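You operate a simulated robot arm through the tools that you are given. There is no shell and no other tool. Be economical: measure what you need, move in short steps, check, and stop when the job is done.

You are at the controls of a simulated two-armed robot. One attempt, no reset.

JOB
Put two of the black weights from the counter top on the dark mat. Then fetch the tin marked "WAX" from the counter top and set it on the top of the side table. Then take the blue filter from the top of the side table and leave it on the yellow coil. Then open the near bench front left door, put the grating that says "600 /mm" from the top of the side table on the upper shelf of the near bench front left cabinet and shut the door again. Keep to this order. Set down upright: tin, blue filter, grating.

Only the result counts: the job must be done as asked and must still hold three seconds after the hand-in. Knocking over, shifting, dropping, spilling or breaking anything else fails it.

ROBOT AND FRAMES
Two 7-joint arms with two-finger parallel grippers on one trunk, on a base that drives. Base frame: it is fixed to the floor where the robot stands at the start and does not move with it; the origin is under the middle of the robot, x ahead of it, y to its left, z up; the surface under the hand at the start is at about z = 850. Readings come in mm, degrees, newtons and seconds.
The left shoulder is at the start at [20, 138, 1175], the right one opposite. With the tool pointing down near the work surface each hand reaches from about 140 to 500 mm from the robot's upright axis, wherever it stands, measured 20 degrees to its own side. Places, roughly: black weight [750, 250, 750]; blue filter (3x5x6 cm) [-400, -1800, 800]; blue tin, yellow tin [500, 0, 1000]; dark mat (38x23 cm) [2880, -1480, 800]; grating [0, -1750, 750]; near bench front left door [1100, -4600, 400]; top of the side table [-200, -1700, 800]; upper shelf of the near bench front left cabinet [900, -4600, 400]; yellow coil (8x8x2 cm) [-2900, -5700, 800]. Payload 1.57 kg a hand.
Tool frame (each hand has its own): the origin (TCP) lies between the finger pads and is the grasp point; the fingertips stand 30 mm ahead of it; z points along the fingers, y is the line along which they close. Largest opening 80 mm; finger width 17, thickness 12; the body of the gripper, 40 by 82 mm, starts 80 mm behind the TCP.
Orientation is that of the tool frame in the base frame, as a unit quaternion [x, y, z, w]. With the fingers straight down and closing along the base's y, the tool's x points along the base's -x, its y along +y and its z along -z.

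CONTROLS
- The arms move only by the tool arm_command. It takes "left_plan", "right_plan" or both (then of equal length, played together; a hand with none holds still); each is text: rows parted by semicolons, each of 7 numbers parted by spaces: the finger opening in mm, from 0 to 80, then the shift along the tool's x, y, z in units of 40 mm (1.0 is 40 mm), then the turn, a rotation vector about the tool's x, y, z in units of 6 degrees (1.0 is 6 degrees). In form: claw x y z rx ry rz; .... A call has 1 to 10 rows; each row shifts and turns the commanded pose from where the row before left it, along the tool's axes as they then stand. A call with a number of a shift or a turn outside -1 to 1 is refused whole. Rows are played at 5 a second. More than 50 mm and 8.6 degrees between two rows, or a gripper value outside its range, and nothing of the call is played. Where a pose cannot be reached the arm comes as near as it can. A force on the tool above 40 N (or 10 N above the force at the start of the call, whichever is more), or a blocked arm, ends the call early, and 0.2 s more pass. The fingers move at their own pace (about 45 mm/s each) and stop on an object; they squeeze with about 41 N. The grip force told is the motor's: it shows also when the fingers shut on nothing. Time passes only in rows, and 0.2 s behind the last, so rows that do not move let the fingers close. The reply holds the time, the measured pose of the TCP, the force on the tool along the base axes, the opening and the grip force, in the units named above and with some noise, with the torque about the TCP (base axes, N m) and any sound that the robot's microphone picked up, and new pictures: "views" is both (left out), scene, wrist or none (wrist: the cameras of the hands that moved).
- Cameras (640 x 400 px; columns grow to the right, rows downward): "scene" is now at [187.6, 27.7, 1068.5]; the picture's right is [0.32, -0.95, 0.00], its down [-0.45, -0.15, -0.88] and it looks along [0.83, 0.28, -0.47] (base axes); focal length 214 px, centre (320, 200). "left" rides on the left gripper at [72, 7, -122] in its tool frame; the picture's right is [-0.09, 1.00, 0.00], its down [-0.84, -0.08, -0.54] and it looks along [-0.54, -0.05, 0.84] (tool axes); focal length 238 px, centre (320, 200). "right" rides on the right gripper at [72, -7, -122] in its tool frame; the picture's right is [0.09, 1.00, 0.00], its down [-0.84, 0.08, -0.54] and it looks along [-0.54, 0.05, 0.84] (tool axes); focal length 238 px, centre (320, 200). There is no depth. A picture from a camera that has moved, and an enlarged one, comes with that camera's place and axes in the base frame and with its lens.
- raise_lower(by): slides the trunk up (or, below 0, down) by that many mm; the arms and the scene camera ride with it, the base frame stays. It gives what a move gives, with no picture.
- drive_base(legs): drives the robot by 1 to 6 legs, each [ahead, left, turn to the left] in mm, mm and degrees, along the robot's own axes; the way and the turn of a leg run together, so that a leg with both is an arc; at most 1500 mm and 180 degrees a leg. The arms and the cameras ride along, it lands a little off, and it stops where it bumps. It gives what a move gives, and a new picture of the scene camera.
- turn_head(pan, tilt): turns the head with the scene camera to pan (to the left, within 60 degrees either way) and tilt (down, from -29 to 69), counted from straight ahead of the robot. It gives what a move gives, and a new picture of the scene camera.
- enlarge(camera, box): a new picture of the part [left, top, right, bottom] of that camera's present view, enlarged. The clock stands still meanwhile.
- hand_in(): hands the job in; it is judged then, once.

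Go step by step. Nothing tells you exact positions but the pictures and the camera data: compare them with the known pose of the tool, close in by small moves and look again before you grip or let go. The budget is 186 turns and 260 pictures, counting those below and the enlarged ones. Unless the task says otherwise, let go and move clear before handing in, and close with one line.

The tools are called by a JSON object that holds its "fn" and its "kwargs". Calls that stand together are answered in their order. arm_command: Moves the arms, as the interface text tells. Its arguments: {"type":"object","properties":{"left_plan":{"type":"string"},"right_plan":{"type":"string"},"views":{"type":"string","enum":["both","scene","wrist","none"]}},"required":[]} The other tools are called the same way: raise_lower (by) slides the trunk up or down; drive_base (legs) drives the base; turn_head (pan, tilt) turns the head that bears the scene camera; enlarge (camera, box) takes an enlarged picture of a part of a camera's view; hand_in () hands the job in.

At the start:

```text
clock: 0.0
left_position: [365.9, 329.1, 1054.6]
left_orientation: [-0.009, 0.997, -0.001, -0.08]
left_wrist_force: [0.5, 0.0, 0.2]
left_torque: [0.0, 0.03, 0.01]
left_width: 79.9
left_gripper_force: 0.1
right_position: [375.5, -74.3, 1050.6]
right_orientation: [0.001, 0.99, -0.001, -0.138]
right_wrist_force: [0.3, -1.0, 0.0]
right_torque: [0.0, 0.0, 0.01]
right_width: 79.8
right_gripper_force: 0.0
trunk travel left (down, up): [-550.0, 690.0]
robot x, y, heading: [-3.1, -0.5, -0.4]
head pan, tilt: [18.7, 28.3]
```

scene: 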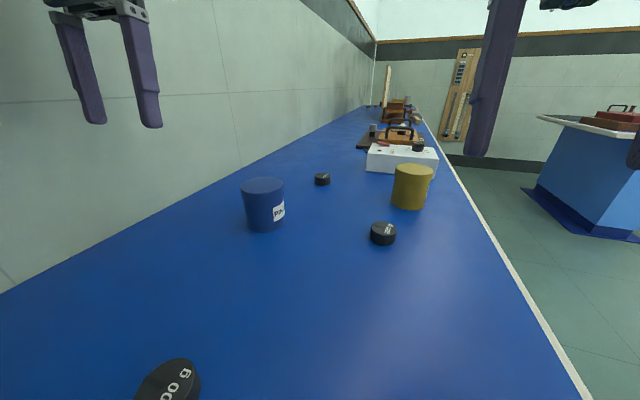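
right: 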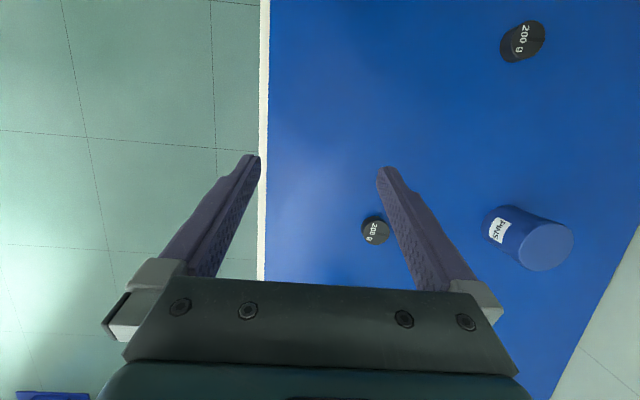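
left: 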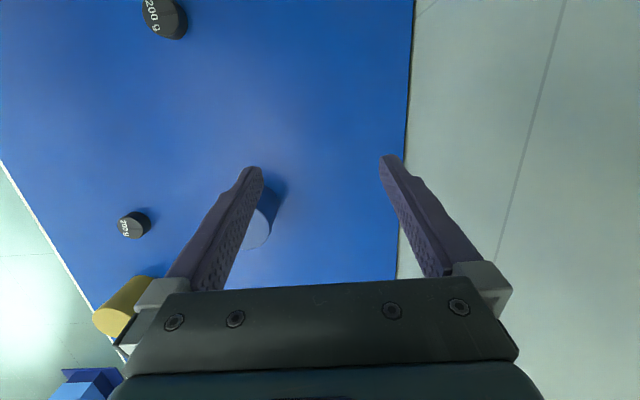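

The counter shows three black weights, a blue tin and a yellow tin. I'll check the labels and look around before I move.

{"fn": "enlarge", "kwargs": {"camera": "scene", "box": [220, 100, 460, 250]}}

{"fn": "turn_head", "kwargs": {"pan": -50, "tilt": 15}}

```text
2.67 times, centred on (340, 175) of scene
camera zoom: at [187.6, 27.7, 1068.5], right [0.32, -0.95, 0.0], down [-0.45, -0.15, -0.88], along [0.83, 0.28, -0.47], focal length 572 px, centre (267, 267)
```

zoom: 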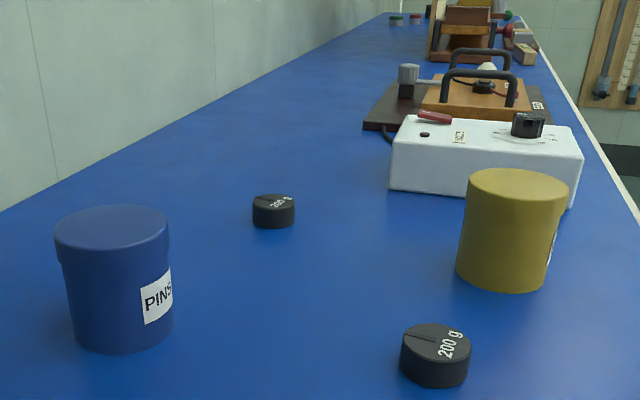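

```text
clock: 1.4
left_position: [364.7, 330.3, 1053.9]
left_orientation: [-0.009, 0.997, 0.0, -0.082]
left_wrist_force: [0.7, -0.3, 0.3]
left_torque: [-0.04, -0.03, 0.0]
left_width: 80.0
left_gripper_force: 0.1
right_position: [374.4, -74.1, 1051.5]
right_orientation: [0.002, 0.99, -0.002, -0.139]
right_wrist_force: [-0.5, 0.3, -0.1]
right_torque: [0.02, 0.0, -0.01]
right_width: 79.9
right_gripper_force: 0.0
trunk travel left (down, up): [-550.0, 690.0]
robot x, y, heading: [2.1, 0.5, -0.0]
head pan, tilt: [-50.0, 15.0]
camera scene: at [161.3, -73.0, 1089.9], right [-0.77, -0.64, 0.0], down [-0.17, 0.2, -0.97], along [0.62, -0.74, -0.26], focal length 214 px, centre (320, 200)
```

scene: 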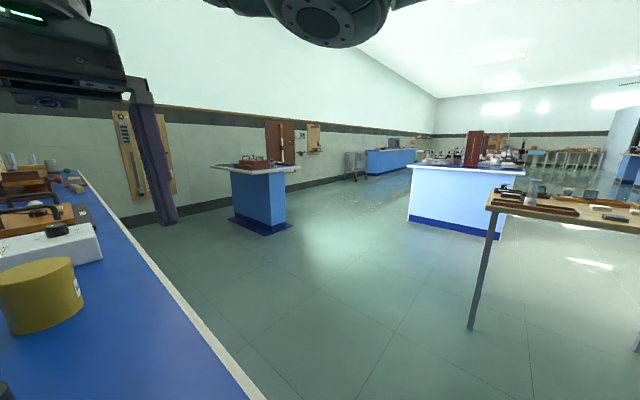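

Weights lie near [222,166] and [473,22], and the blue tin is marked PINS, so the yellow one is probably WAX. I'll bring both hands upright above two weights.

{"fn": "arm_command", "kwargs": {"left_plan": "80 0 0 0 0 -0.51 0;80 0 0 0 0 -0.51 0;80 0 0 0 0 -0.51 0;80 0.72 -0.82 0.5 0 0 0;80 0.72 -0.82 0.5 0 0 0;80 0.72 -0.82 0.5 0 0 0;80 0.72 -0.82 0.5 0 0 0;80 0.72 -0.82 0.5 0 0 0;80 0 0 0 0 0 0", "right_plan": "80 0 0 0 0 -0.89 0;80 0 0 0 0 -0.89 0;80 0 0 0 0 -0.89 0;80 -0.49 0.48 0.45 0 0 0;80 -0.49 0.48 0.45 0 0 0;80 -0.49 0.48 0.45 0 0 0;80 -0.49 0.48 0.45 0 0 0;80 -0.49 0.48 0.45 0 0 0;80 0 0 0 0 0 0", "views": "wrist"}}

```text
clock: 3.4
left_position: [224.5, 162.0, 955.6]
left_orientation: [-0.008, 1.0, -0.001, 0.001]
left_wrist_force: [0.4, -0.3, 0.3]
left_torque: [0.0, 0.02, -0.01]
left_width: 80.0
left_gripper_force: 0.0
right_position: [438.6, -2.3, 964.4]
right_orientation: [0.0, 1.0, -0.002, 0.003]
right_wrist_force: [-0.1, 0.5, 0.0]
right_torque: [-0.05, 0.0, -0.02]
right_width: 79.9
right_gripper_force: 0.1
right hand out of reach, approached as far as the arm can: row 7, 8
trunk travel left (down, up): [-550.0, 690.0]
robot x, y, heading: [-2.9, -1.5, 0.1]
head pan, tilt: [-50.0, 15.0]
camera right: at [366.0, -9.0, 1087.2], right [-0.09, 1.0, 0.0], down [0.83, 0.08, 0.55], along [0.54, 0.05, -0.84], focal length 238 px, centre (320, 200)
camera left: at [151.2, 167.5, 1077.0], right [0.08, 1.0, 0.0], down [0.84, -0.06, 0.54], along [0.54, -0.04, -0.84], focal length 238 px, centre (320, 200)
```

right: 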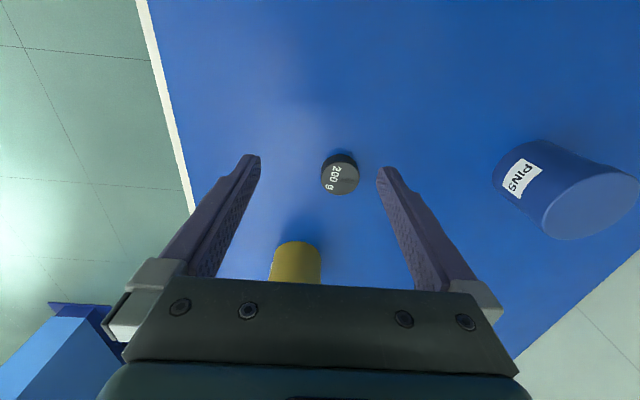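
left: 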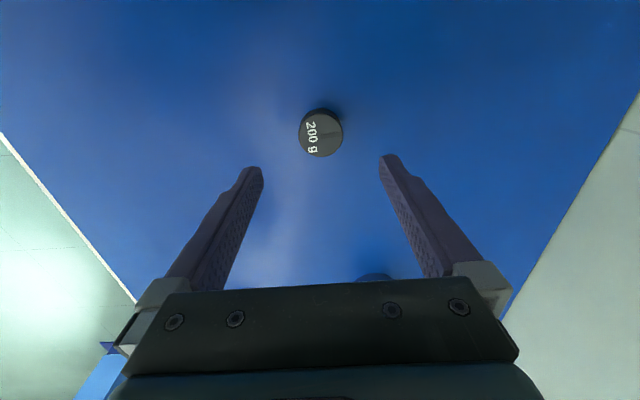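

The left hand is above its weight and the right one is out of reach for the second. I'll lower the left and grip, and look downward with the head to see the base clearance.

{"fn": "arm_command", "kwargs": {"left_plan": "80 0.2 0.05 0.6 0 0 0;80 0 0 0.6 0 0 0;80 0 0 0.6 0 0 0;80 0 0 0 0 0 0;30 0 0 0 0 0 0;30 0 0 0 0 0 0;30 0 0 0 0 0 0;30 0 0 0 0 0 0", "views": "wrist"}}

{"fn": "turn_head", "kwargs": {"pan": -20, "tilt": 65}}

```text
clock: 5.2
left_position: [216.8, 163.2, 882.4]
left_orientation: [-0.009, 1.0, 0.0, 0.0]
left_wrist_force: [-0.7, 0.1, 0.7]
left_torque: [0.0, -0.04, 0.02]
left_width: 38.9
left_gripper_force: 27.7
right_position: [439.7, -1.5, 963.7]
right_orientation: [0.002, 1.0, -0.002, 0.002]
right_wrist_force: [-0.2, 0.8, 0.2]
right_torque: [-0.05, 0.01, 0.02]
right_width: 79.7
right_gripper_force: 0.1
trunk travel left (down, up): [-550.0, 690.0]
robot x, y, heading: [-1.4, -1.3, 0.1]
head pan, tilt: [-50.0, 15.0]
camera left: at [142.8, 169.4, 1004.5], right [0.08, 1.0, 0.0], down [0.84, -0.06, 0.54], along [0.54, -0.04, -0.84], focal length 238 px, centre (320, 200)
```

left: 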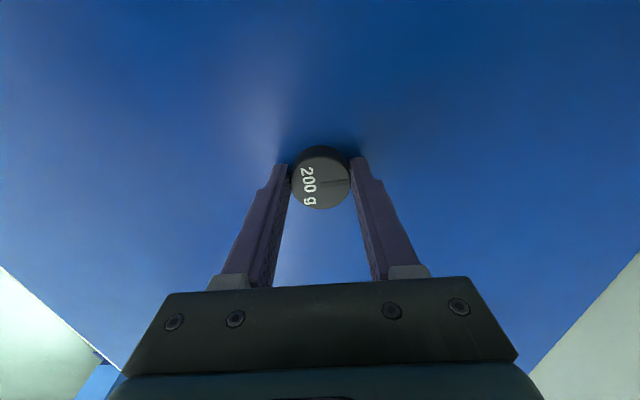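

```text
clock: 6.4
left_position: [217.2, 164.0, 881.4]
left_orientation: [-0.008, 1.0, 0.0, 0.0]
left_wrist_force: [0.9, -0.4, 0.3]
left_torque: [-0.01, 0.02, -0.03]
left_width: 38.5
left_gripper_force: 40.8
right_position: [439.4, -1.7, 965.0]
right_orientation: [0.001, 1.0, -0.002, 0.001]
right_wrist_force: [1.0, -0.3, -1.1]
right_torque: [-0.02, -0.04, 0.04]
right_width: 80.0
right_gripper_force: 0.0
trunk travel left (down, up): [-550.0, 690.0]
robot x, y, heading: [-1.8, -0.8, 0.2]
head pan, tilt: [-20.0, 65.0]
camera scene: at [158.3, -22.3, 1018.1], right [-0.34, -0.94, 0.0], down [-0.85, 0.31, -0.42], along [0.4, -0.14, -0.91], focal length 214 px, centre (320, 200)
```

scene: 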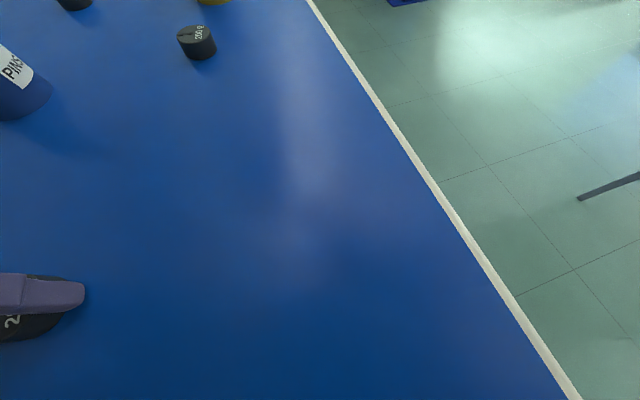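

The left hand holds a weight. I'll lift it, draw the right hand in, then drive to the right and ahead along the counter's long side.

{"fn": "arm_command", "kwargs": {"left_plan": "30 0 0 -1 0 0 0;30 0 0 -1 0 0 0;30 0 0 -1 0 0 0;30 0 0 -1 0 0 0;30 0 0 -0.5 0 0 0", "right_plan": "80 0.6 -0.5 -0.6 0 0 0;80 0.6 -0.5 -0.6 0 0 0;80 0.6 -0.5 -0.6 0 0 0;80 0.6 -0.5 -0.6 0 0 0;80 0.6 -0.5 0 0 0 0", "views": "none"}}

{"fn": "turn_head", "kwargs": {"pan": -60, "tilt": 50}}

```text
clock: 7.6
left_position: [185.8, 185.8, 1014.0]
left_orientation: [0.006, 0.991, 0.084, -0.102]
left_wrist_force: [-0.6, -0.5, -2.0]
left_torque: [0.04, -0.03, 0.01]
left_width: 38.8
left_gripper_force: 41.1
right_position: [432.3, -37.5, 1018.2]
right_orientation: [-0.003, 0.994, -0.104, 0.007]
right_wrist_force: [0.2, -0.1, 0.3]
right_torque: [-0.01, 0.01, 0.0]
right_width: 80.0
right_gripper_force: 0.1
right hand out of reach, approached as far as the arm can: row 1, 2, 3, 4, 5
trunk travel left (down, up): [-550.0, 690.0]
robot x, y, heading: [2.5, -4.1, 0.2]
head pan, tilt: [-20.0, 65.0]
stopped in row 5 (left hand): the arm was blocked; the commanded pose is now the measured one
```

```text
clock: 8.7
left_position: [185.7, 185.6, 1014.3]
left_orientation: [0.007, 0.991, 0.084, -0.102]
left_wrist_force: [0.0, 0.4, -2.1]
left_torque: [-0.03, 0.0, 0.0]
left_width: 38.7
left_gripper_force: 41.5
right_position: [433.3, -36.4, 1018.3]
right_orientation: [-0.005, 0.995, -0.1, 0.005]
right_wrist_force: [-0.1, 0.0, 0.0]
right_torque: [-0.01, 0.0, -0.03]
right_width: 79.7
right_gripper_force: 0.0
trunk travel left (down, up): [-550.0, 690.0]
robot x, y, heading: [5.0, -0.9, -0.0]
head pan, tilt: [-60.0, 50.0]
camera scene: at [139.7, -68.2, 1036.1], right [-0.87, -0.5, 0.0], down [-0.38, 0.66, -0.64], along [0.32, -0.56, -0.77], focal length 214 px, centre (320, 200)
```

scene: 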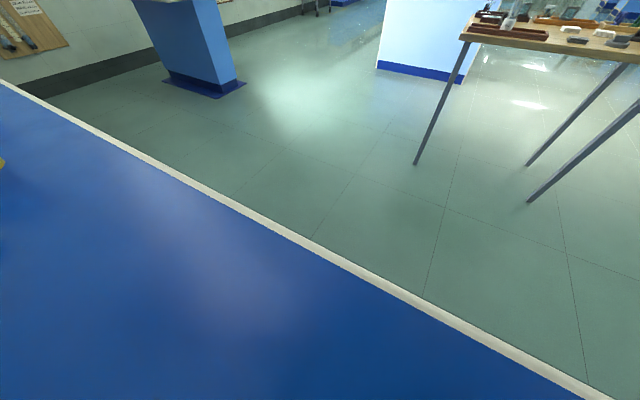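

The arms can't fold that high with the tool pointing down, so I'll raise the trunk and bring the hands back to a comfortable pose.

{"fn": "raise_lower", "kwargs": {"by": 150}}

{"fn": "arm_command", "kwargs": {"right_plan": "80 0.5 -0.5 0.5 0 0 0;80 0.5 -0.5 0.5 0 0 0;80 0.5 -0.5 0.5 0 0 0;80 0.5 -0.2 0.5 0 0 0", "left_plan": "30 -0.4 0 0.6 0 0 0;30 -0.4 0 0.6 0 0 0;30 -0.4 0 0.6 0 0 0;30 0 0 0 0 0 0", "views": "none"}}

```text
clock: 10.4
left_position: [185.2, 185.7, 1164.2]
left_orientation: [0.005, 0.991, 0.084, -0.102]
left_wrist_force: [0.3, 0.7, -2.0]
left_torque: [-0.03, 0.03, -0.01]
left_width: 38.8
left_gripper_force: 40.6
right_position: [432.0, -33.1, 1167.4]
right_orientation: [-0.005, 0.995, -0.099, 0.004]
right_wrist_force: [-0.7, -0.2, -1.0]
right_torque: [0.01, 0.0, -0.01]
right_width: 80.0
right_gripper_force: 0.0
trunk travel left (down, up): [-700.0, 540.0]
robot x, y, heading: [-5.3, 1.2, -0.3]
head pan, tilt: [-60.0, 50.0]
```

```text
clock: 11.4
left_position: [219.7, 197.8, 1085.0]
left_orientation: [0.006, 0.991, 0.083, -0.101]
left_wrist_force: [0.4, 0.0, -2.1]
left_torque: [-0.03, 0.0, -0.04]
left_width: 38.8
left_gripper_force: 41.3
right_position: [432.0, -35.0, 1168.1]
right_orientation: [-0.005, 0.995, -0.099, 0.003]
right_wrist_force: [0.0, -0.2, 0.5]
right_torque: [0.03, 0.02, 0.01]
right_width: 80.0
right_gripper_force: 0.0
right hand out of reach, approached as far as the arm can: row 1, 2, 3, 4
trunk travel left (down, up): [-700.0, 540.0]
robot x, y, heading: [2.6, -2.2, -0.0]
head pan, tilt: [-60.0, 50.0]
```

The right arm is stuck at its reach limit. I'll try tilting back to its starting tilt with small moves.

{"fn": "arm_command", "kwargs": {"right_plan": "80 0 0 0 0 0.9 0;80 0 0 0 0 0.9 0;80 0 0 0 0 0.9 0;80 0 0 0 0 0 0", "views": "scene"}}

```text
clock: 12.4
left_position: [217.9, 198.5, 1086.0]
left_orientation: [0.006, 0.991, 0.084, -0.102]
left_wrist_force: [-0.1, 0.4, -1.7]
left_torque: [0.03, 0.01, 0.04]
left_width: 38.8
left_gripper_force: 41.8
right_position: [400.1, -29.6, 1174.5]
right_orientation: [0.002, 0.993, -0.098, -0.068]
right_wrist_force: [0.5, -0.5, -0.4]
right_torque: [-0.01, 0.0, -0.01]
right_width: 80.2
right_gripper_force: 0.1
right hand out of reach, approached as far as the arm can: row 1, 2, 3
trunk travel left (down, up): [-700.0, 540.0]
robot x, y, heading: [0.3, -2.4, 0.0]
head pan, tilt: [-60.0, 50.0]
camera scene: at [139.7, -68.3, 1186.2], right [-0.87, -0.5, 0.0], down [-0.38, 0.66, -0.64], along [0.32, -0.56, -0.77], focal length 214 px, centre (320, 200)
```

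scene: 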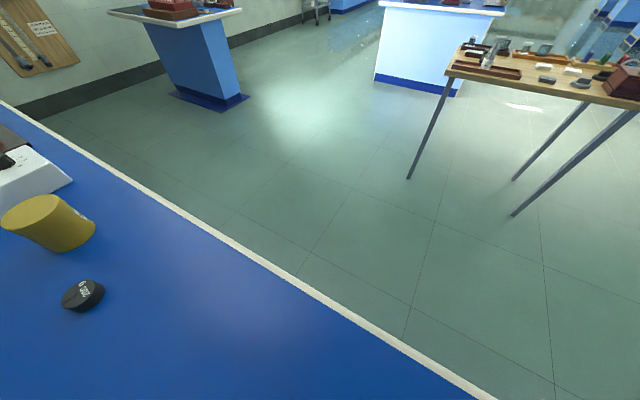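

Tilting freed it a little; I'll continue with more tilt and small retreat moves.

{"fn": "arm_command", "kwargs": {"right_plan": "80 0 0 0 0 0.9 0.9;80 0 0 0 0 0.9 0.9;80 0 -0.6 0 0 0 0;80 0 -0.6 0 0 0 0;80 0 -0.6 0 0 0 0;80 0 0 0 0 0 0", "views": "none"}}

```text
clock: 14.0
left_position: [218.1, 197.6, 1085.2]
left_orientation: [0.006, 0.991, 0.084, -0.103]
left_wrist_force: [-0.1, 0.3, -2.1]
left_torque: [-0.01, 0.02, -0.04]
left_width: 38.8
left_gripper_force: 40.9
right_position: [346.2, -109.4, 1162.9]
right_orientation: [0.092, 0.969, -0.111, -0.199]
right_wrist_force: [-0.5, 0.4, 0.3]
right_torque: [0.01, -0.02, 0.0]
right_width: 80.0
right_gripper_force: 0.1
right hand out of reach, approached as far as the arm can: row 1, 2, 3
trunk travel left (down, up): [-700.0, 540.0]
robot x, y, heading: [1.4, -2.0, 0.0]
head pan, tilt: [-60.0, 50.0]
stopped in row 6 (right hand): the arm was blocked; the commanded pose is now the measured one
```

It's free again. I'll lower it and square it up.

{"fn": "arm_command", "kwargs": {"right_plan": "80 -0.36 0.25 0.89 0 0 0;80 -0.36 0.25 0.89 0 0 0;80 -0.36 0.25 0.89 0 0 0;80 0 0 0 -0.43 -0.77 -0.35;80 0 0 0 -0.43 -0.77 -0.35;80 0 0 0 -0.43 -0.77 -0.35;80 0 0 0 -0.43 -0.77 -0.35;80 0 0 0 -0.43 -0.77 -0.35;80 0 0 0 0 0 0", "views": "none"}}

```text
clock: 16.0
left_position: [219.3, 197.7, 1085.5]
left_orientation: [0.006, 0.991, 0.084, -0.101]
left_wrist_force: [-0.1, 0.4, -1.4]
left_torque: [-0.04, -0.02, 0.0]
left_width: 38.8
left_gripper_force: 41.1
right_position: [346.9, -108.3, 1044.1]
right_orientation: [0.001, 1.0, 0.001, 0.002]
right_wrist_force: [0.3, -0.1, 0.8]
right_torque: [0.02, -0.02, 0.06]
right_width: 80.0
right_gripper_force: 0.0
trunk travel left (down, up): [-700.0, 540.0]
robot x, y, heading: [-0.4, 4.2, 0.2]
head pan, tilt: [-60.0, 50.0]
```

Both hands are squared up. I'll try a small drive to the right to test for clearance.

{"fn": "drive_base", "kwargs": {"legs": [[0, -150, 0]]}}

```text
clock: 17.4
left_position: [218.5, 51.7, 1086.3]
left_orientation: [0.006, 0.991, 0.084, -0.102]
left_wrist_force: [-0.3, -0.6, -3.0]
left_torque: [-0.06, -0.02, 0.02]
left_width: 38.8
left_gripper_force: 40.8
right_position: [346.6, -254.1, 1045.5]
right_orientation: [0.0, 1.0, 0.001, 0.002]
right_wrist_force: [0.0, -0.9, 0.5]
right_torque: [0.0, 0.02, -0.01]
right_width: 80.1
right_gripper_force: 0.1
trunk travel left (down, up): [-700.0, 540.0]
robot x, y, heading: [1.8, -149.9, -0.1]
head pan, tilt: [-60.0, 50.0]
camera scene: at [139.9, -214.6, 1186.2], right [-0.86, -0.5, 0.0], down [-0.38, 0.66, -0.64], along [0.32, -0.56, -0.77], focal length 214 px, centre (320, 200)
```

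scene: 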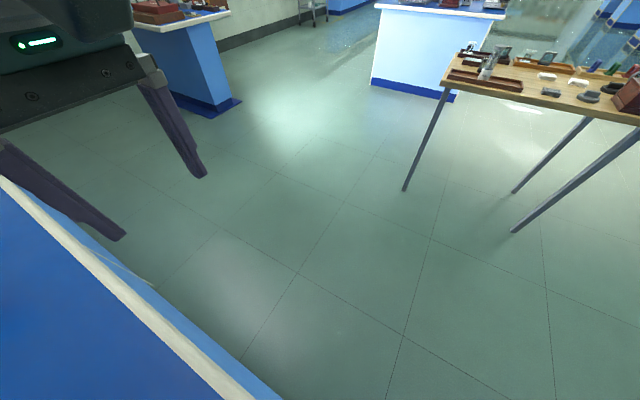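

The way is clear. I'll drive alongside and turn to face the counter.

{"fn": "drive_base", "kwargs": {"legs": [[0, -250, 0], [420, 0, 0], [0, 0, 90]]}}

{"fn": "turn_head", "kwargs": {"pan": -15, "tilt": 45}}

```text
clock: 25.1
left_position: [221.0, -170.5, 1085.5]
left_orientation: [-0.696, 0.706, -0.012, -0.131]
left_wrist_force: [-0.7, -0.8, -2.5]
left_torque: [0.01, -0.02, 0.02]
left_width: 38.8
left_gripper_force: 41.2
right_position: [526.3, -40.5, 1043.1]
right_orientation: [-0.706, 0.708, 0.003, 0.001]
right_wrist_force: [0.4, -0.6, 0.7]
right_torque: [0.04, 0.01, -0.01]
right_width: 80.0
right_gripper_force: 0.1
trunk travel left (down, up): [-700.0, 540.0]
robot x, y, heading: [419.1, -389.4, 90.2]
head pan, tilt: [-60.0, 50.0]
camera scene: at [486.1, -251.7, 1186.2], right [0.5, -0.87, 0.0], down [-0.66, -0.38, -0.64], along [0.56, 0.32, -0.77], focal length 214 px, centre (320, 200)
```

scene: 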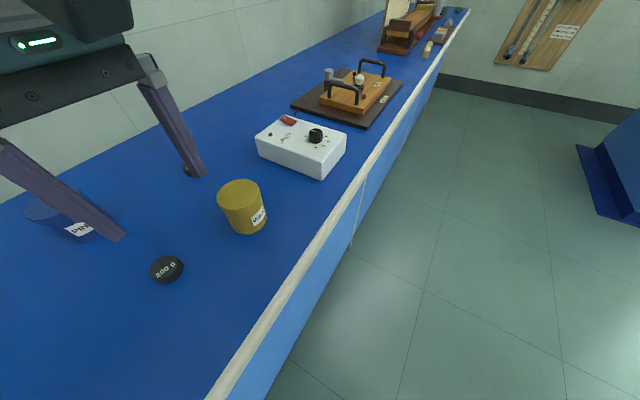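

```text
clock: 26.3
left_position: [218.4, -169.9, 1085.7]
left_orientation: [-0.697, 0.705, -0.013, -0.131]
left_wrist_force: [-0.9, 0.4, -2.0]
left_torque: [-0.04, -0.04, 0.02]
left_width: 38.9
left_gripper_force: 41.2
right_position: [526.7, -41.9, 1043.4]
right_orientation: [-0.707, 0.708, 0.002, 0.001]
right_wrist_force: [-0.3, 0.4, -0.7]
right_torque: [0.0, -0.01, -0.01]
right_width: 80.0
right_gripper_force: 0.1
trunk travel left (down, up): [-700.0, 540.0]
robot x, y, heading: [418.1, -393.9, 89.9]
head pan, tilt: [-15.0, 45.0]
camera scene: at [440.5, -211.7, 1193.1], right [0.97, -0.26, 0.0], down [-0.18, -0.68, -0.71], along [0.18, 0.68, -0.71], focal length 214 px, centre (320, 200)
```

scene: 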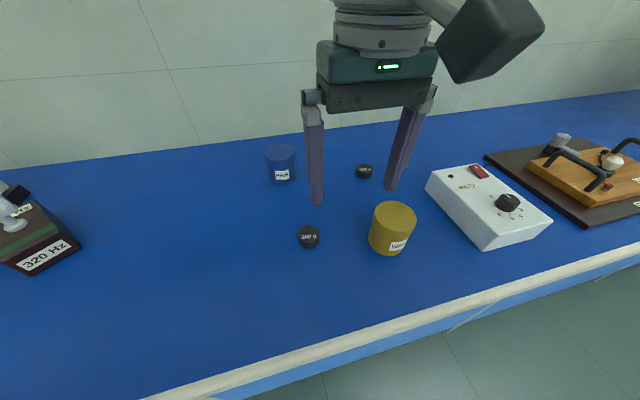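

The second weight is at about [479,18]. I'll move the right hand over it, check the tin's label, and lower the trunk.

{"fn": "arm_command", "kwargs": {"right_plan": "80 -0.76 0.6 0 0 0 0;80 -0.76 0.6 0 0 0 0;80 0 0 0 0 0 0", "views": "none"}}

{"fn": "raise_lower", "kwargs": {"by": -100}}

{"fn": "enlarge", "kwargs": {"camera": "scene", "box": [240, 120, 480, 270]}}

{"fn": "enlarge", "kwargs": {"camera": "right", "box": [0, 0, 640, 400]}}

```text
clock: 27.1
left_position: [220.6, -169.8, 1085.2]
left_orientation: [-0.697, 0.705, -0.012, -0.132]
left_wrist_force: [0.6, 0.2, -2.6]
left_torque: [0.0, -0.03, 0.02]
left_width: 38.6
left_gripper_force: 41.4
right_position: [476.2, 19.9, 1045.4]
right_orientation: [-0.706, 0.708, 0.002, 0.001]
right_wrist_force: [-0.9, 0.1, 0.0]
right_torque: [0.01, -0.01, 0.01]
right_width: 80.2
right_gripper_force: 0.0
trunk travel left (down, up): [-700.0, 540.0]
robot x, y, heading: [416.4, -389.9, 90.0]
head pan, tilt: [-15.0, 45.0]
```

```text
clock: 28.4
left_position: [220.0, -169.7, 985.7]
left_orientation: [-0.696, 0.706, -0.012, -0.131]
left_wrist_force: [0.0, -0.1, -2.0]
left_torque: [-0.01, -0.02, -0.01]
left_width: 38.9
left_gripper_force: 40.9
right_position: [476.4, 19.6, 945.6]
right_orientation: [-0.707, 0.707, 0.002, 0.002]
right_wrist_force: [-0.7, 0.0, -0.3]
right_torque: [0.01, -0.01, 0.01]
right_width: 80.1
right_gripper_force: 0.0
trunk travel left (down, up): [-600.0, 640.0]
robot x, y, heading: [417.7, -384.6, 90.1]
head pan, tilt: [-15.0, 45.0]
```

```text
2.67 times, centred on (360, 195) of scene
camera zoom: at [440.4, -211.6, 1093.1], right [0.97, -0.26, 0.0], down [-0.18, -0.68, -0.71], along [0.18, 0.68, -0.71], focal length 572 px, centre (213, 213)
```

zoom: 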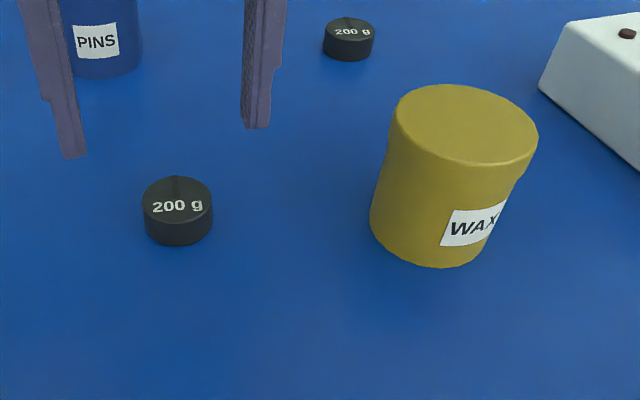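

```text
1.00 times, centred on (320, 200) of right (not enlarged: the box is as wide or as high as the picture)
camera zoom: at [482.2, -54.4, 1068.2], right [-1.0, -0.09, 0.0], down [-0.07, 0.83, 0.55], along [-0.05, 0.54, -0.84], focal length 238 px, centre (320, 200)
```

zoom: 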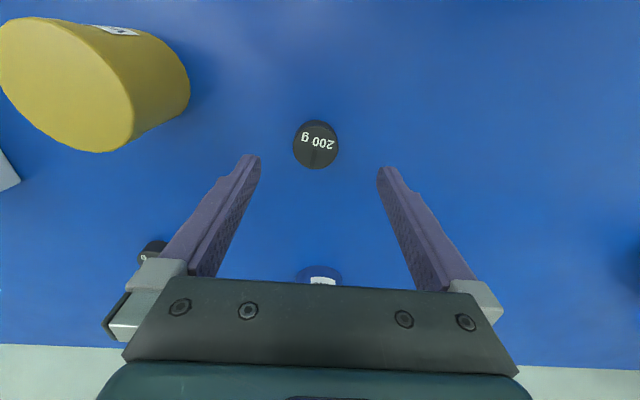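

WAX is confirmed on the yellow tin. I'll lower onto the weight and grip.

{"fn": "arm_command", "kwargs": {"right_plan": "80 0 -0.05 0.8 0 0 0;80 0 0 0.79 0 0 0;80 0 0 0 0 0 0;30 0 0 0 0 0 0;30 0 0 0 0 0 0;30 0 0 0 0 0 0;30 0 0 0 0 0 0;30 0 0 0 0 0 0", "views": "wrist"}}

```text
clock: 30.2
left_position: [221.4, -171.3, 985.3]
left_orientation: [-0.696, 0.705, -0.013, -0.131]
left_wrist_force: [0.0, 0.3, -1.8]
left_torque: [0.02, -0.03, -0.03]
left_width: 38.6
left_gripper_force: 40.8
right_position: [478.6, 21.0, 879.6]
right_orientation: [-0.706, 0.708, 0.002, 0.003]
right_wrist_force: [1.5, -0.3, 1.3]
right_torque: [-0.01, -0.1, 0.0]
right_width: 38.5
right_gripper_force: 37.9
trunk travel left (down, up): [-600.0, 640.0]
robot x, y, heading: [419.7, -388.0, 90.2]
head pan, tilt: [-15.0, 45.0]
camera right: at [484.2, -53.7, 1003.3], right [-1.0, -0.09, 0.0], down [-0.07, 0.83, 0.55], along [-0.05, 0.54, -0.84], focal length 238 px, centre (320, 200)
```

right: 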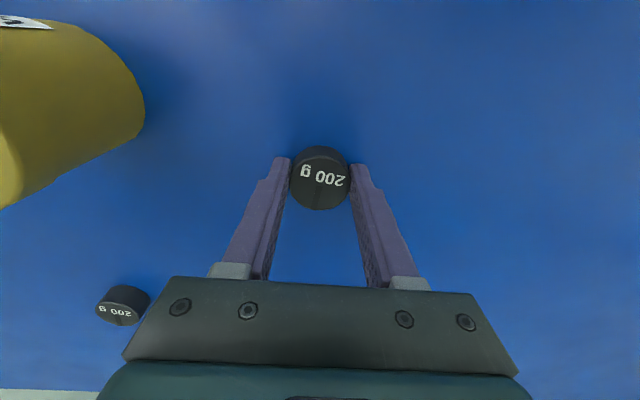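

Both weights are held. I'll raise the trunk, back away and turn toward the mat.

{"fn": "raise_lower", "kwargs": {"by": 150}}

{"fn": "drive_base", "kwargs": {"legs": [[-320, 0, 0], [0, 0, -108]]}}

{"fn": "turn_head", "kwargs": {"pan": 0, "tilt": 20}}

```text
clock: 31.9
left_position: [220.2, -171.5, 1135.5]
left_orientation: [-0.697, 0.705, -0.013, -0.131]
left_wrist_force: [-0.2, 0.0, -2.3]
left_torque: [0.06, 0.01, 0.0]
left_width: 38.7
left_gripper_force: 41.3
right_position: [477.6, 19.6, 1030.0]
right_orientation: [-0.706, 0.708, 0.002, 0.001]
right_wrist_force: [0.1, 0.0, -3.0]
right_torque: [0.0, -0.01, 0.02]
right_width: 38.5
right_gripper_force: 40.7
trunk travel left (down, up): [-750.0, 490.0]
robot x, y, heading: [413.8, -386.1, 89.8]
head pan, tilt: [-15.0, 45.0]
```

```text
clock: 38.6
left_position: [686.6, -587.6, 1134.9]
left_orientation: [0.162, 0.978, 0.099, -0.086]
left_wrist_force: [0.5, 0.7, -1.8]
left_torque: [0.02, -0.01, -0.01]
left_width: 38.6
left_gripper_force: 40.7
right_position: [786.1, -891.2, 1029.8]
right_orientation: [0.158, 0.988, 0.001, 0.001]
right_wrist_force: [0.0, -0.5, -1.5]
right_torque: [-0.01, 0.0, -0.03]
right_width: 38.6
right_gripper_force: 40.9
trunk travel left (down, up): [-750.0, 490.0]
robot x, y, heading: [417.2, -707.5, -17.9]
head pan, tilt: [-15.0, 45.0]
camera scene: at [581.3, -784.9, 1243.0], right [-0.55, -0.84, 0.0], down [-0.59, 0.39, -0.71], along [0.59, -0.39, -0.71], focal length 214 px, centre (320, 200)
```

scene: 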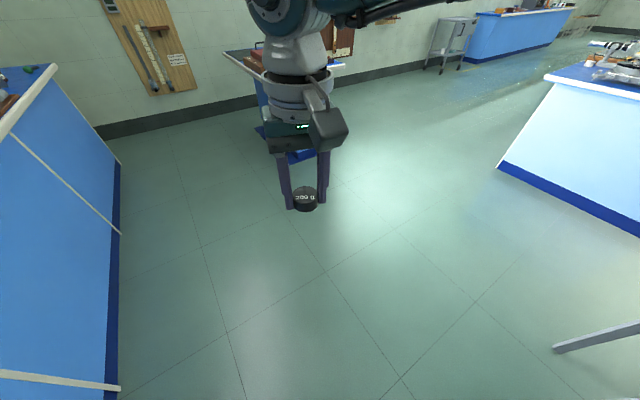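

```text
clock: 39.5
left_position: [685.2, -587.8, 1134.3]
left_orientation: [0.161, 0.978, 0.098, -0.088]
left_wrist_force: [-1.1, -1.2, -2.0]
left_torque: [0.0, 0.0, -0.04]
left_width: 38.6
left_gripper_force: 41.1
right_position: [786.8, -892.5, 1029.8]
right_orientation: [0.158, 0.987, 0.0, 0.002]
right_wrist_force: [0.2, -0.1, -1.5]
right_torque: [0.0, 0.03, -0.01]
right_width: 39.0
right_gripper_force: 40.4
trunk travel left (down, up): [-750.0, 490.0]
robot x, y, heading: [416.2, -706.5, -18.2]
head pan, tilt: [0.0, 20.0]
camera scene: at [601.7, -769.5, 1281.6], right [-0.31, -0.95, 0.0], down [-0.33, 0.11, -0.94], along [0.89, -0.29, -0.34], focal length 214 px, centre (320, 200)
```

scene: 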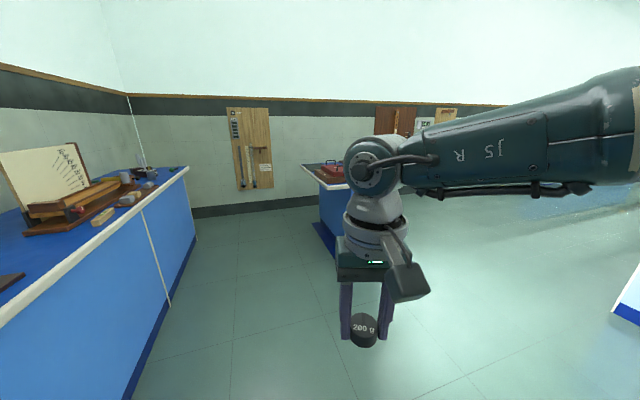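

The way to the pedestal is clear. I'll drive toward it and look again.

{"fn": "drive_base", "kwargs": {"legs": [[1450, 0, 0]]}}

{"fn": "turn_head", "kwargs": {"pan": 20, "tilt": 35}}

```text
clock: 46.6
left_position: [2042.0, -1007.1, 1134.6]
left_orientation: [0.15, 0.98, 0.098, -0.088]
left_wrist_force: [0.2, 0.7, -1.8]
left_torque: [0.0, -0.06, 0.0]
left_width: 38.7
left_gripper_force: 40.9
right_position: [2149.0, -1308.0, 1029.3]
right_orientation: [0.146, 0.989, 0.0, 0.002]
right_wrist_force: [-0.2, 0.4, -2.2]
right_torque: [0.01, -0.02, -0.03]
right_width: 38.6
right_gripper_force: 41.1
trunk travel left (down, up): [-750.0, 490.0]
robot x, y, heading: [1773.7, -1135.5, -16.8]
head pan, tilt: [0.0, 20.0]
camera scene: at [1961.8, -1190.5, 1281.7], right [-0.29, -0.96, 0.0], down [-0.33, 0.1, -0.94], along [0.9, -0.27, -0.34], focal length 214 px, centre (320, 200)
```

scene: 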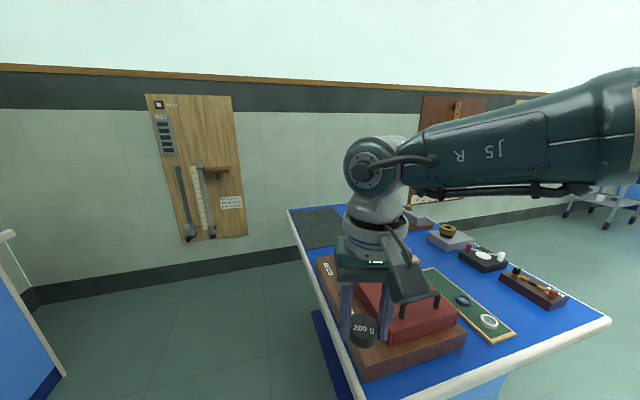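

```text
clock: 47.4
left_position: [2041.9, -1006.9, 1136.1]
left_orientation: [0.15, 0.98, 0.098, -0.089]
left_wrist_force: [-0.3, 0.4, -1.7]
left_torque: [-0.03, -0.01, -0.02]
left_width: 38.7
left_gripper_force: 41.2
right_position: [2150.4, -1308.7, 1030.3]
right_orientation: [0.146, 0.989, 0.0, 0.001]
right_wrist_force: [1.0, -0.6, -1.0]
right_torque: [0.0, -0.01, 0.0]
right_width: 38.5
right_gripper_force: 40.9
trunk travel left (down, up): [-750.0, 490.0]
robot x, y, heading: [1776.6, -1131.2, -16.6]
head pan, tilt: [20.0, 35.0]
camera scene: at [1960.5, -1158.7, 1257.9], right [0.06, -1.0, 0.0], down [-0.57, -0.03, -0.82], along [0.82, 0.05, -0.57], focal length 214 px, centre (320, 200)
```

scene: 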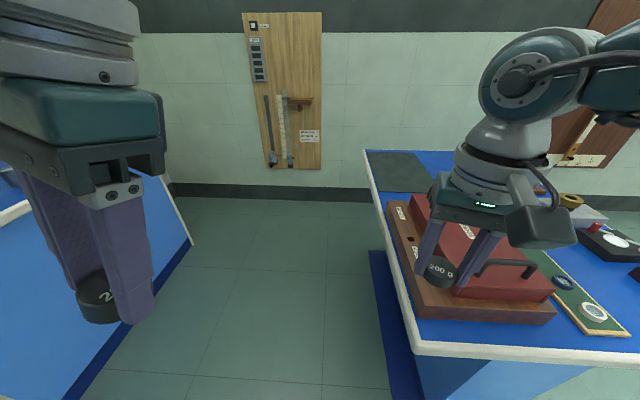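

The mat lies on the pedestal's far-left corner, roughly x 2600–2980, y −1320 to −1550. I'll raise a bit, go round the left side and turn to face it.

{"fn": "raise_lower", "kwargs": {"by": 80}}

{"fn": "drive_base", "kwargs": {"legs": [[0, 450, 0], [930, 0, 0], [0, 0, -73.4]]}}

{"fn": "turn_head", "kwargs": {"pan": 0, "tilt": 45}}

```text
clock: 48.6
left_position: [2041.7, -1007.1, 1214.7]
left_orientation: [0.149, 0.98, 0.097, -0.089]
left_wrist_force: [0.3, 0.1, -2.1]
left_torque: [-0.05, 0.01, -0.01]
left_width: 38.5
left_gripper_force: 41.0
right_position: [2148.4, -1308.8, 1110.4]
right_orientation: [0.147, 0.989, 0.0, 0.002]
right_wrist_force: [0.1, -0.5, -1.9]
right_torque: [0.0, 0.01, 0.02]
right_width: 38.6
right_gripper_force: 41.2
trunk travel left (down, up): [-830.0, 410.0]
robot x, y, heading: [1778.1, -1132.1, -16.7]
head pan, tilt: [20.0, 35.0]
```

```text
clock: 58.9
left_position: [2993.2, -1194.7, 1215.3]
left_orientation: [0.703, 0.699, 0.131, -0.012]
left_wrist_force: [0.4, 0.4, -1.6]
left_torque: [0.02, 0.03, 0.02]
left_width: 38.8
left_gripper_force: 41.1
right_position: [2735.1, -1384.9, 1110.9]
right_orientation: [0.706, 0.708, -0.001, 0.002]
right_wrist_force: [0.0, -0.4, -1.3]
right_torque: [-0.01, 0.04, -0.02]
right_width: 38.5
right_gripper_force: 41.5
trunk travel left (down, up): [-830.0, 410.0]
robot x, y, heading: [2791.9, -975.3, -89.8]
head pan, tilt: [20.0, 35.0]
camera scene: at [2825.9, -1161.0, 1337.9], right [-0.94, -0.35, 0.0], down [-0.2, 0.54, -0.82], along [0.28, -0.77, -0.57], focal length 214 px, centre (320, 200)
```

scene: 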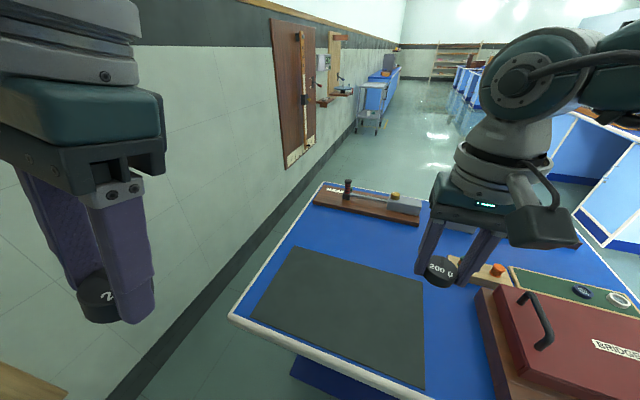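

```text
clock: 59.7
left_position: [2992.7, -1194.7, 1214.7]
left_orientation: [0.704, 0.698, 0.132, -0.013]
left_wrist_force: [-0.5, 0.0, -1.6]
left_torque: [0.0, -0.01, -0.02]
left_width: 38.4
left_gripper_force: 40.7
right_position: [2734.4, -1386.3, 1108.6]
right_orientation: [0.706, 0.708, -0.001, 0.002]
right_wrist_force: [0.3, 0.6, -1.9]
right_torque: [-0.01, -0.03, 0.0]
right_width: 38.5
right_gripper_force: 40.5
trunk travel left (down, up): [-830.0, 410.0]
robot x, y, heading: [2792.6, -975.6, -89.6]
head pan, tilt: [0.0, 45.0]
camera scene: at [2795.8, -1159.7, 1323.1], right [-1.0, -0.01, 0.0], down [0.0, 0.71, -0.71], along [0.0, -0.71, -0.71], focal length 214 px, centre (320, 200)
```

scene: 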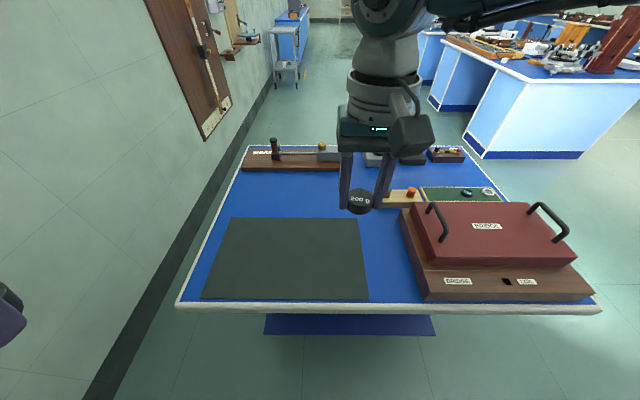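

The mat is at centre about [2872,−1457], top at z≈828. I'll shift a little, lower the trunk, and bring the left hand upright over the mat.

{"fn": "drive_base", "kwargs": {"legs": [[40, 55, 0]]}}

{"fn": "raise_lower", "kwargs": {"by": -200}}

{"fn": "arm_command", "kwargs": {"left_plan": "30 0 0 0 0.53 -0.65 -0.04;30 0 0 0 0.53 -0.65 -0.04;30 0 0 0 0.53 -0.65 -0.04;30 -0.855 -0.43 0 0 0 0;30 -0.855 -0.43 0 0 0 0;30 -0.855 -0.43 0 0 0 0;30 -0.855 -0.43 0 0 0 0;30 -0.855 -0.43 0 0 0 0;30 -0.855 -0.43 0 0 0 0;30 0 0 0 0 0 0", "views": "scene"}}

```text
clock: 60.7
left_position: [3048.4, -1231.8, 1215.7]
left_orientation: [0.703, 0.699, 0.131, -0.014]
left_wrist_force: [0.4, -0.7, -1.6]
left_torque: [0.0, -0.01, -0.01]
left_width: 38.5
left_gripper_force: 40.7
right_position: [2791.8, -1423.5, 1108.9]
right_orientation: [0.706, 0.708, -0.001, 0.002]
right_wrist_force: [0.6, 0.2, -2.1]
right_torque: [0.02, 0.01, 0.0]
right_width: 38.7
right_gripper_force: 40.1
trunk travel left (down, up): [-830.0, 410.0]
robot x, y, heading: [2847.5, -1014.5, -89.5]
head pan, tilt: [0.0, 45.0]
camera scene: at [2850.6, -1197.9, 1323.0], right [-1.0, -0.01, 0.0], down [0.0, 0.71, -0.71], along [0.0, -0.71, -0.71], focal length 214 px, centre (320, 200)
```

scene: 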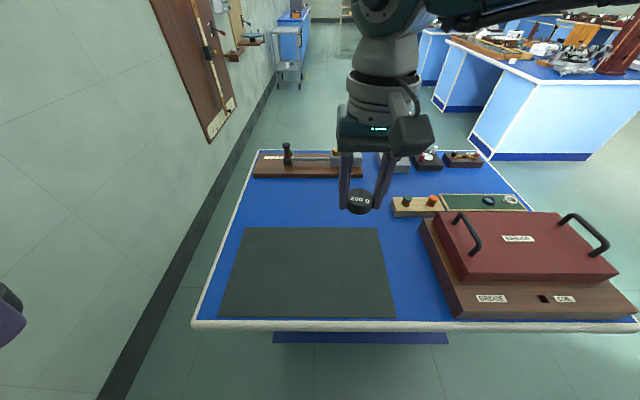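

```text
clock: 62.9
left_position: [3048.1, -1232.6, 1015.7]
left_orientation: [0.703, 0.699, 0.131, -0.013]
left_wrist_force: [-0.2, -0.3, -2.4]
left_torque: [-0.01, 0.0, -0.01]
left_width: 38.5
left_gripper_force: 40.2
right_position: [2790.7, -1423.9, 909.5]
right_orientation: [0.705, 0.709, -0.001, 0.002]
right_wrist_force: [-0.2, 0.0, -2.6]
right_torque: [-0.03, 0.05, 0.03]
right_width: 38.8
right_gripper_force: 41.1
trunk travel left (down, up): [-630.0, 610.0]
robot x, y, heading: [2848.7, -1013.4, -89.5]
head pan, tilt: [0.0, 45.0]
```

```text
clock: 65.1
left_position: [2942.7, -1439.1, 1014.4]
left_orientation: [0.706, 0.709, 0.001, 0.002]
left_wrist_force: [0.3, -0.2, -2.1]
left_torque: [-0.02, 0.0, -0.03]
left_width: 38.6
left_gripper_force: 41.3
right_position: [2790.2, -1425.0, 908.7]
right_orientation: [0.706, 0.708, -0.001, 0.002]
right_wrist_force: [0.1, 0.8, -2.2]
right_torque: [0.03, -0.01, 0.03]
right_width: 38.6
right_gripper_force: 41.4
trunk travel left (down, up): [-630.0, 610.0]
robot x, y, heading: [2849.6, -1015.5, -89.8]
head pan, tilt: [0.0, 45.0]
camera scene: at [2850.7, -1197.8, 1123.0], right [-1.0, -0.01, 0.0], down [0.0, 0.71, -0.71], along [0.0, -0.71, -0.71], focal length 214 px, centre (320, 200)
```

scene: 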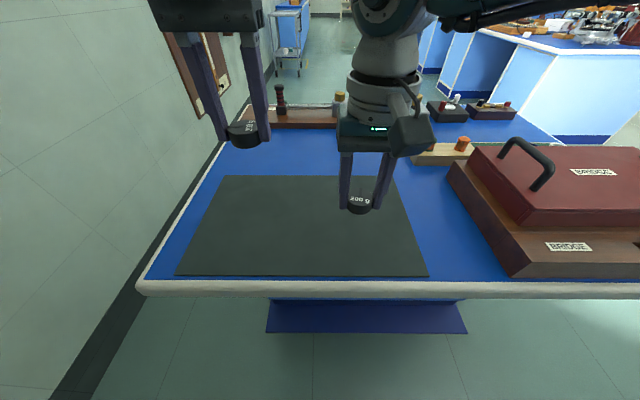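

Both hands are over the mat. I'll lower both to just above it.

{"fn": "arm_command", "kwargs": {"left_plan": "30 0 0 0.88 0 0 0;30 0 0 0.88 0 0 0;30 0 0 0.88 0 0 0;30 0 0 0.88 0 0 0;30 0 0 0.88 0 0 0;30 0 0 0 0 0 0", "right_plan": "30 0 0 0.355 0 0 0;30 0 0 0.355 0 0 0;30 0 0 0.355 0 0 0;30 0 0 0.355 0 0 0;30 0 0 0.355 0 0 0;30 0 0 0 0 0 0", "views": "both"}}

```text
clock: 66.5
left_position: [2946.2, -1435.0, 838.7]
left_orientation: [0.705, 0.709, 0.0, 0.001]
left_wrist_force: [0.1, 0.1, -1.3]
left_torque: [0.02, 0.02, -0.03]
left_width: 38.6
left_gripper_force: 41.2
left hand out of reach, approached as far as the arm can: row 5
right_position: [2790.8, -1423.5, 839.5]
right_orientation: [0.705, 0.709, 0.0, 0.001]
right_wrist_force: [-0.5, -0.2, -0.8]
right_torque: [0.02, 0.01, 0.02]
right_width: 38.7
right_gripper_force: 41.1
trunk travel left (down, up): [-630.0, 610.0]
robot x, y, heading: [2848.8, -1014.5, -90.0]
head pan, tilt: [0.0, 45.0]
camera scene: at [2850.6, -1197.8, 1123.0], right [-1.0, -0.01, 0.0], down [0.0, 0.71, -0.71], along [0.0, -0.71, -0.71], focal length 214 px, centre (320, 200)
camera right: at [2782.8, -1352.5, 962.1], right [1.0, 0.1, 0.0], down [0.08, -0.83, 0.55], along [0.05, -0.54, -0.84], focal length 238 px, centre (320, 200)
camera left: at [2949.6, -1363.7, 961.3], right [1.0, -0.09, 0.0], down [-0.07, -0.84, 0.54], along [-0.05, -0.54, -0.84], focal length 238 px, centre (320, 200)
```

scene: 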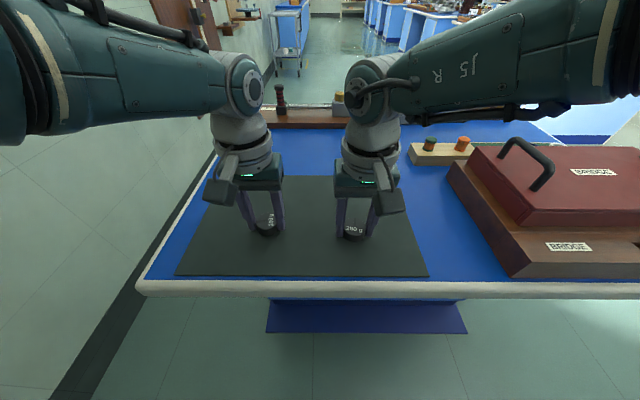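
right: 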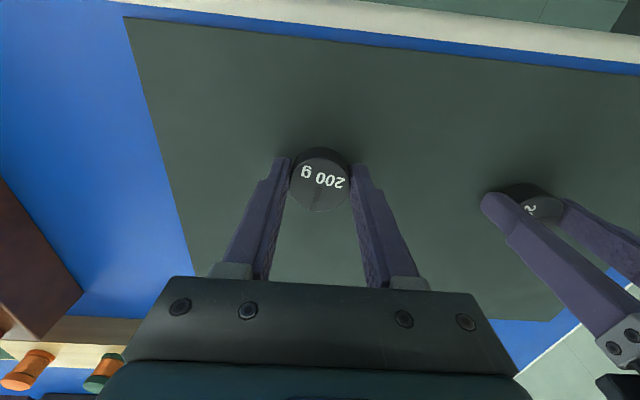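
left: 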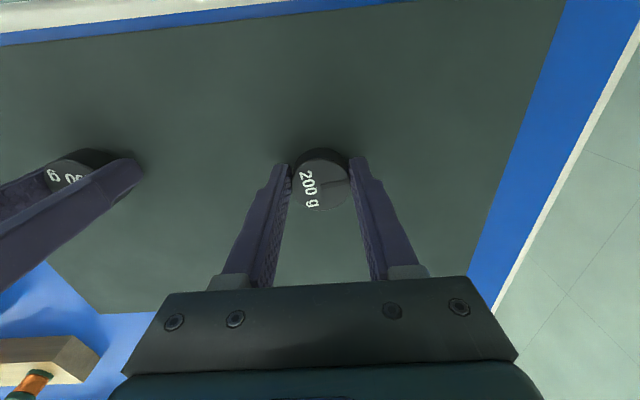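

The left arm is at its reach limit, so I'll use the trunk for the last millimetres and watch the force.

{"fn": "raise_lower", "kwargs": {"by": -6}}

{"fn": "raise_lower", "kwargs": {"by": -4}}

{"fn": "raise_lower", "kwargs": {"by": -4}}

```text
clock: 67.0
left_position: [2945.5, -1436.9, 836.0]
left_orientation: [0.705, 0.709, -0.001, 0.002]
left_wrist_force: [0.5, 9.9, 30.7]
left_torque: [0.15, 0.0, -0.1]
left_width: 39.0
left_gripper_force: 41.2
right_position: [2791.8, -1423.9, 834.0]
right_orientation: [0.706, 0.708, 0.0, 0.001]
right_wrist_force: [-0.7, 10.3, 18.3]
right_torque: [-0.04, 0.17, -0.1]
right_width: 38.9
right_gripper_force: 41.7
trunk travel left (down, up): [-624.0, 616.0]
robot x, y, heading: [2850.4, -1014.3, -89.7]
head pan, tilt: [0.0, 45.0]
```

```text
clock: 67.4
left_position: [2945.9, -1437.7, 834.7]
left_orientation: [0.705, 0.709, 0.0, 0.003]
left_wrist_force: [1.8, 3.5, 9.3]
left_torque: [0.01, 0.02, 0.01]
left_width: 38.5
left_gripper_force: 40.9
right_position: [2792.5, -1423.5, 834.6]
right_orientation: [0.706, 0.708, 0.0, 0.0]
right_wrist_force: [-2.1, 4.4, 10.5]
right_torque: [-0.15, 0.06, -0.06]
right_width: 38.6
right_gripper_force: 40.6
trunk travel left (down, up): [-623.0, 617.0]
robot x, y, heading: [2847.9, -1012.3, -89.7]
head pan, tilt: [0.0, 45.0]
stopped: the force on the tool passed its limit at 51 N (the readings are from after the stop); the commanded pose is now the measured one
```

```text
clock: 67.8
left_position: [2944.4, -1436.7, 833.8]
left_orientation: [0.705, 0.709, -0.001, 0.002]
left_wrist_force: [2.0, 4.4, 11.2]
left_torque: [-0.07, 0.05, -0.03]
left_width: 38.6
left_gripper_force: 40.8
right_position: [2792.4, -1424.0, 834.7]
right_orientation: [0.706, 0.708, 0.001, 0.0]
right_wrist_force: [-2.6, 2.0, 8.6]
right_torque: [-0.15, 0.05, -0.02]
right_width: 38.4
right_gripper_force: 40.8
trunk travel left (down, up): [-622.0, 618.0]
robot x, y, heading: [2849.5, -1014.9, -89.8]
head pan, tilt: [0.0, 45.0]
stopped: the force on the tool passed its limit at 46 N (the readings are from after the stop); the commanded pose is now the measured one
```

Both weights rest on the mat. I'll release and raise.

{"fn": "arm_command", "kwargs": {"left_plan": "70 0 0 0 0 0 0;70 0 0 0 0 0 0;70 0 0 0 0 0 0;70 0 0 -0.8 0 0 0;70 0 0 -0.8 0 0 0;70 0 0 -0.8 0 0 0", "right_plan": "70 0 0 0 0 0 0;70 0 0 0 0 0 0;70 0 0 0 0 0 0;70 0 0 -0.8 0 0 0;70 0 0 -0.8 0 0 0;70 0 0 -0.8 0 0 0", "views": "none"}}

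{"fn": "raise_lower", "kwargs": {"by": 200}}

{"fn": "enlarge", "kwargs": {"camera": "scene", "box": [160, 160, 480, 360]}}

```text
clock: 69.2
left_position: [2944.9, -1436.7, 931.7]
left_orientation: [0.705, 0.709, 0.0, 0.002]
left_wrist_force: [0.7, -0.6, 0.2]
left_torque: [-0.02, 0.01, 0.01]
left_width: 70.0
left_gripper_force: 0.1
right_position: [2794.0, -1423.4, 929.2]
right_orientation: [0.706, 0.709, 0.001, 0.0]
right_wrist_force: [-0.2, 0.7, 0.4]
right_torque: [-0.01, -0.01, 0.02]
right_width: 70.0
right_gripper_force: 0.1
trunk travel left (down, up): [-622.0, 618.0]
robot x, y, heading: [2847.1, -1015.8, -89.7]
head pan, tilt: [0.0, 45.0]
```

```text
clock: 71.3
left_position: [2944.7, -1435.3, 1131.9]
left_orientation: [0.705, 0.709, -0.001, 0.002]
left_wrist_force: [0.5, 0.5, -0.1]
left_torque: [0.01, 0.01, 0.01]
left_width: 69.8
left_gripper_force: 0.0
right_position: [2793.0, -1422.4, 1129.4]
right_orientation: [0.706, 0.709, 0.0, 0.0]
right_wrist_force: [0.4, -0.4, 0.3]
right_torque: [-0.02, -0.02, -0.01]
right_width: 69.7
right_gripper_force: 0.0
trunk travel left (down, up): [-822.0, 418.0]
robot x, y, heading: [2846.1, -1017.5, -89.8]
head pan, tilt: [0.0, 45.0]
```

```text
2.00 times, centred on (320, 260) of scene
camera zoom: at [2850.6, -1197.4, 1314.7], right [-1.0, -0.01, 0.0], down [0.0, 0.71, -0.71], along [0.0, -0.71, -0.71], focal length 429 px, centre (320, 80)
```

zoom: 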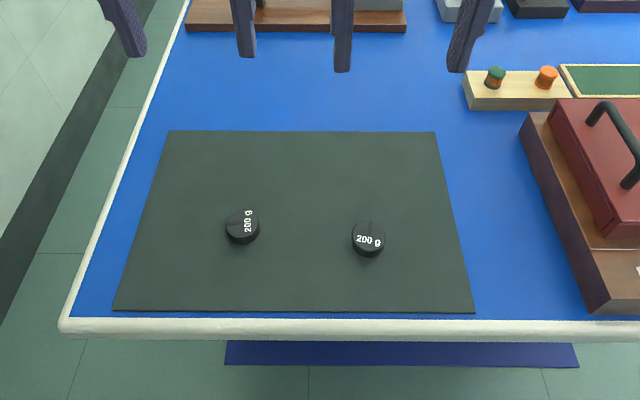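

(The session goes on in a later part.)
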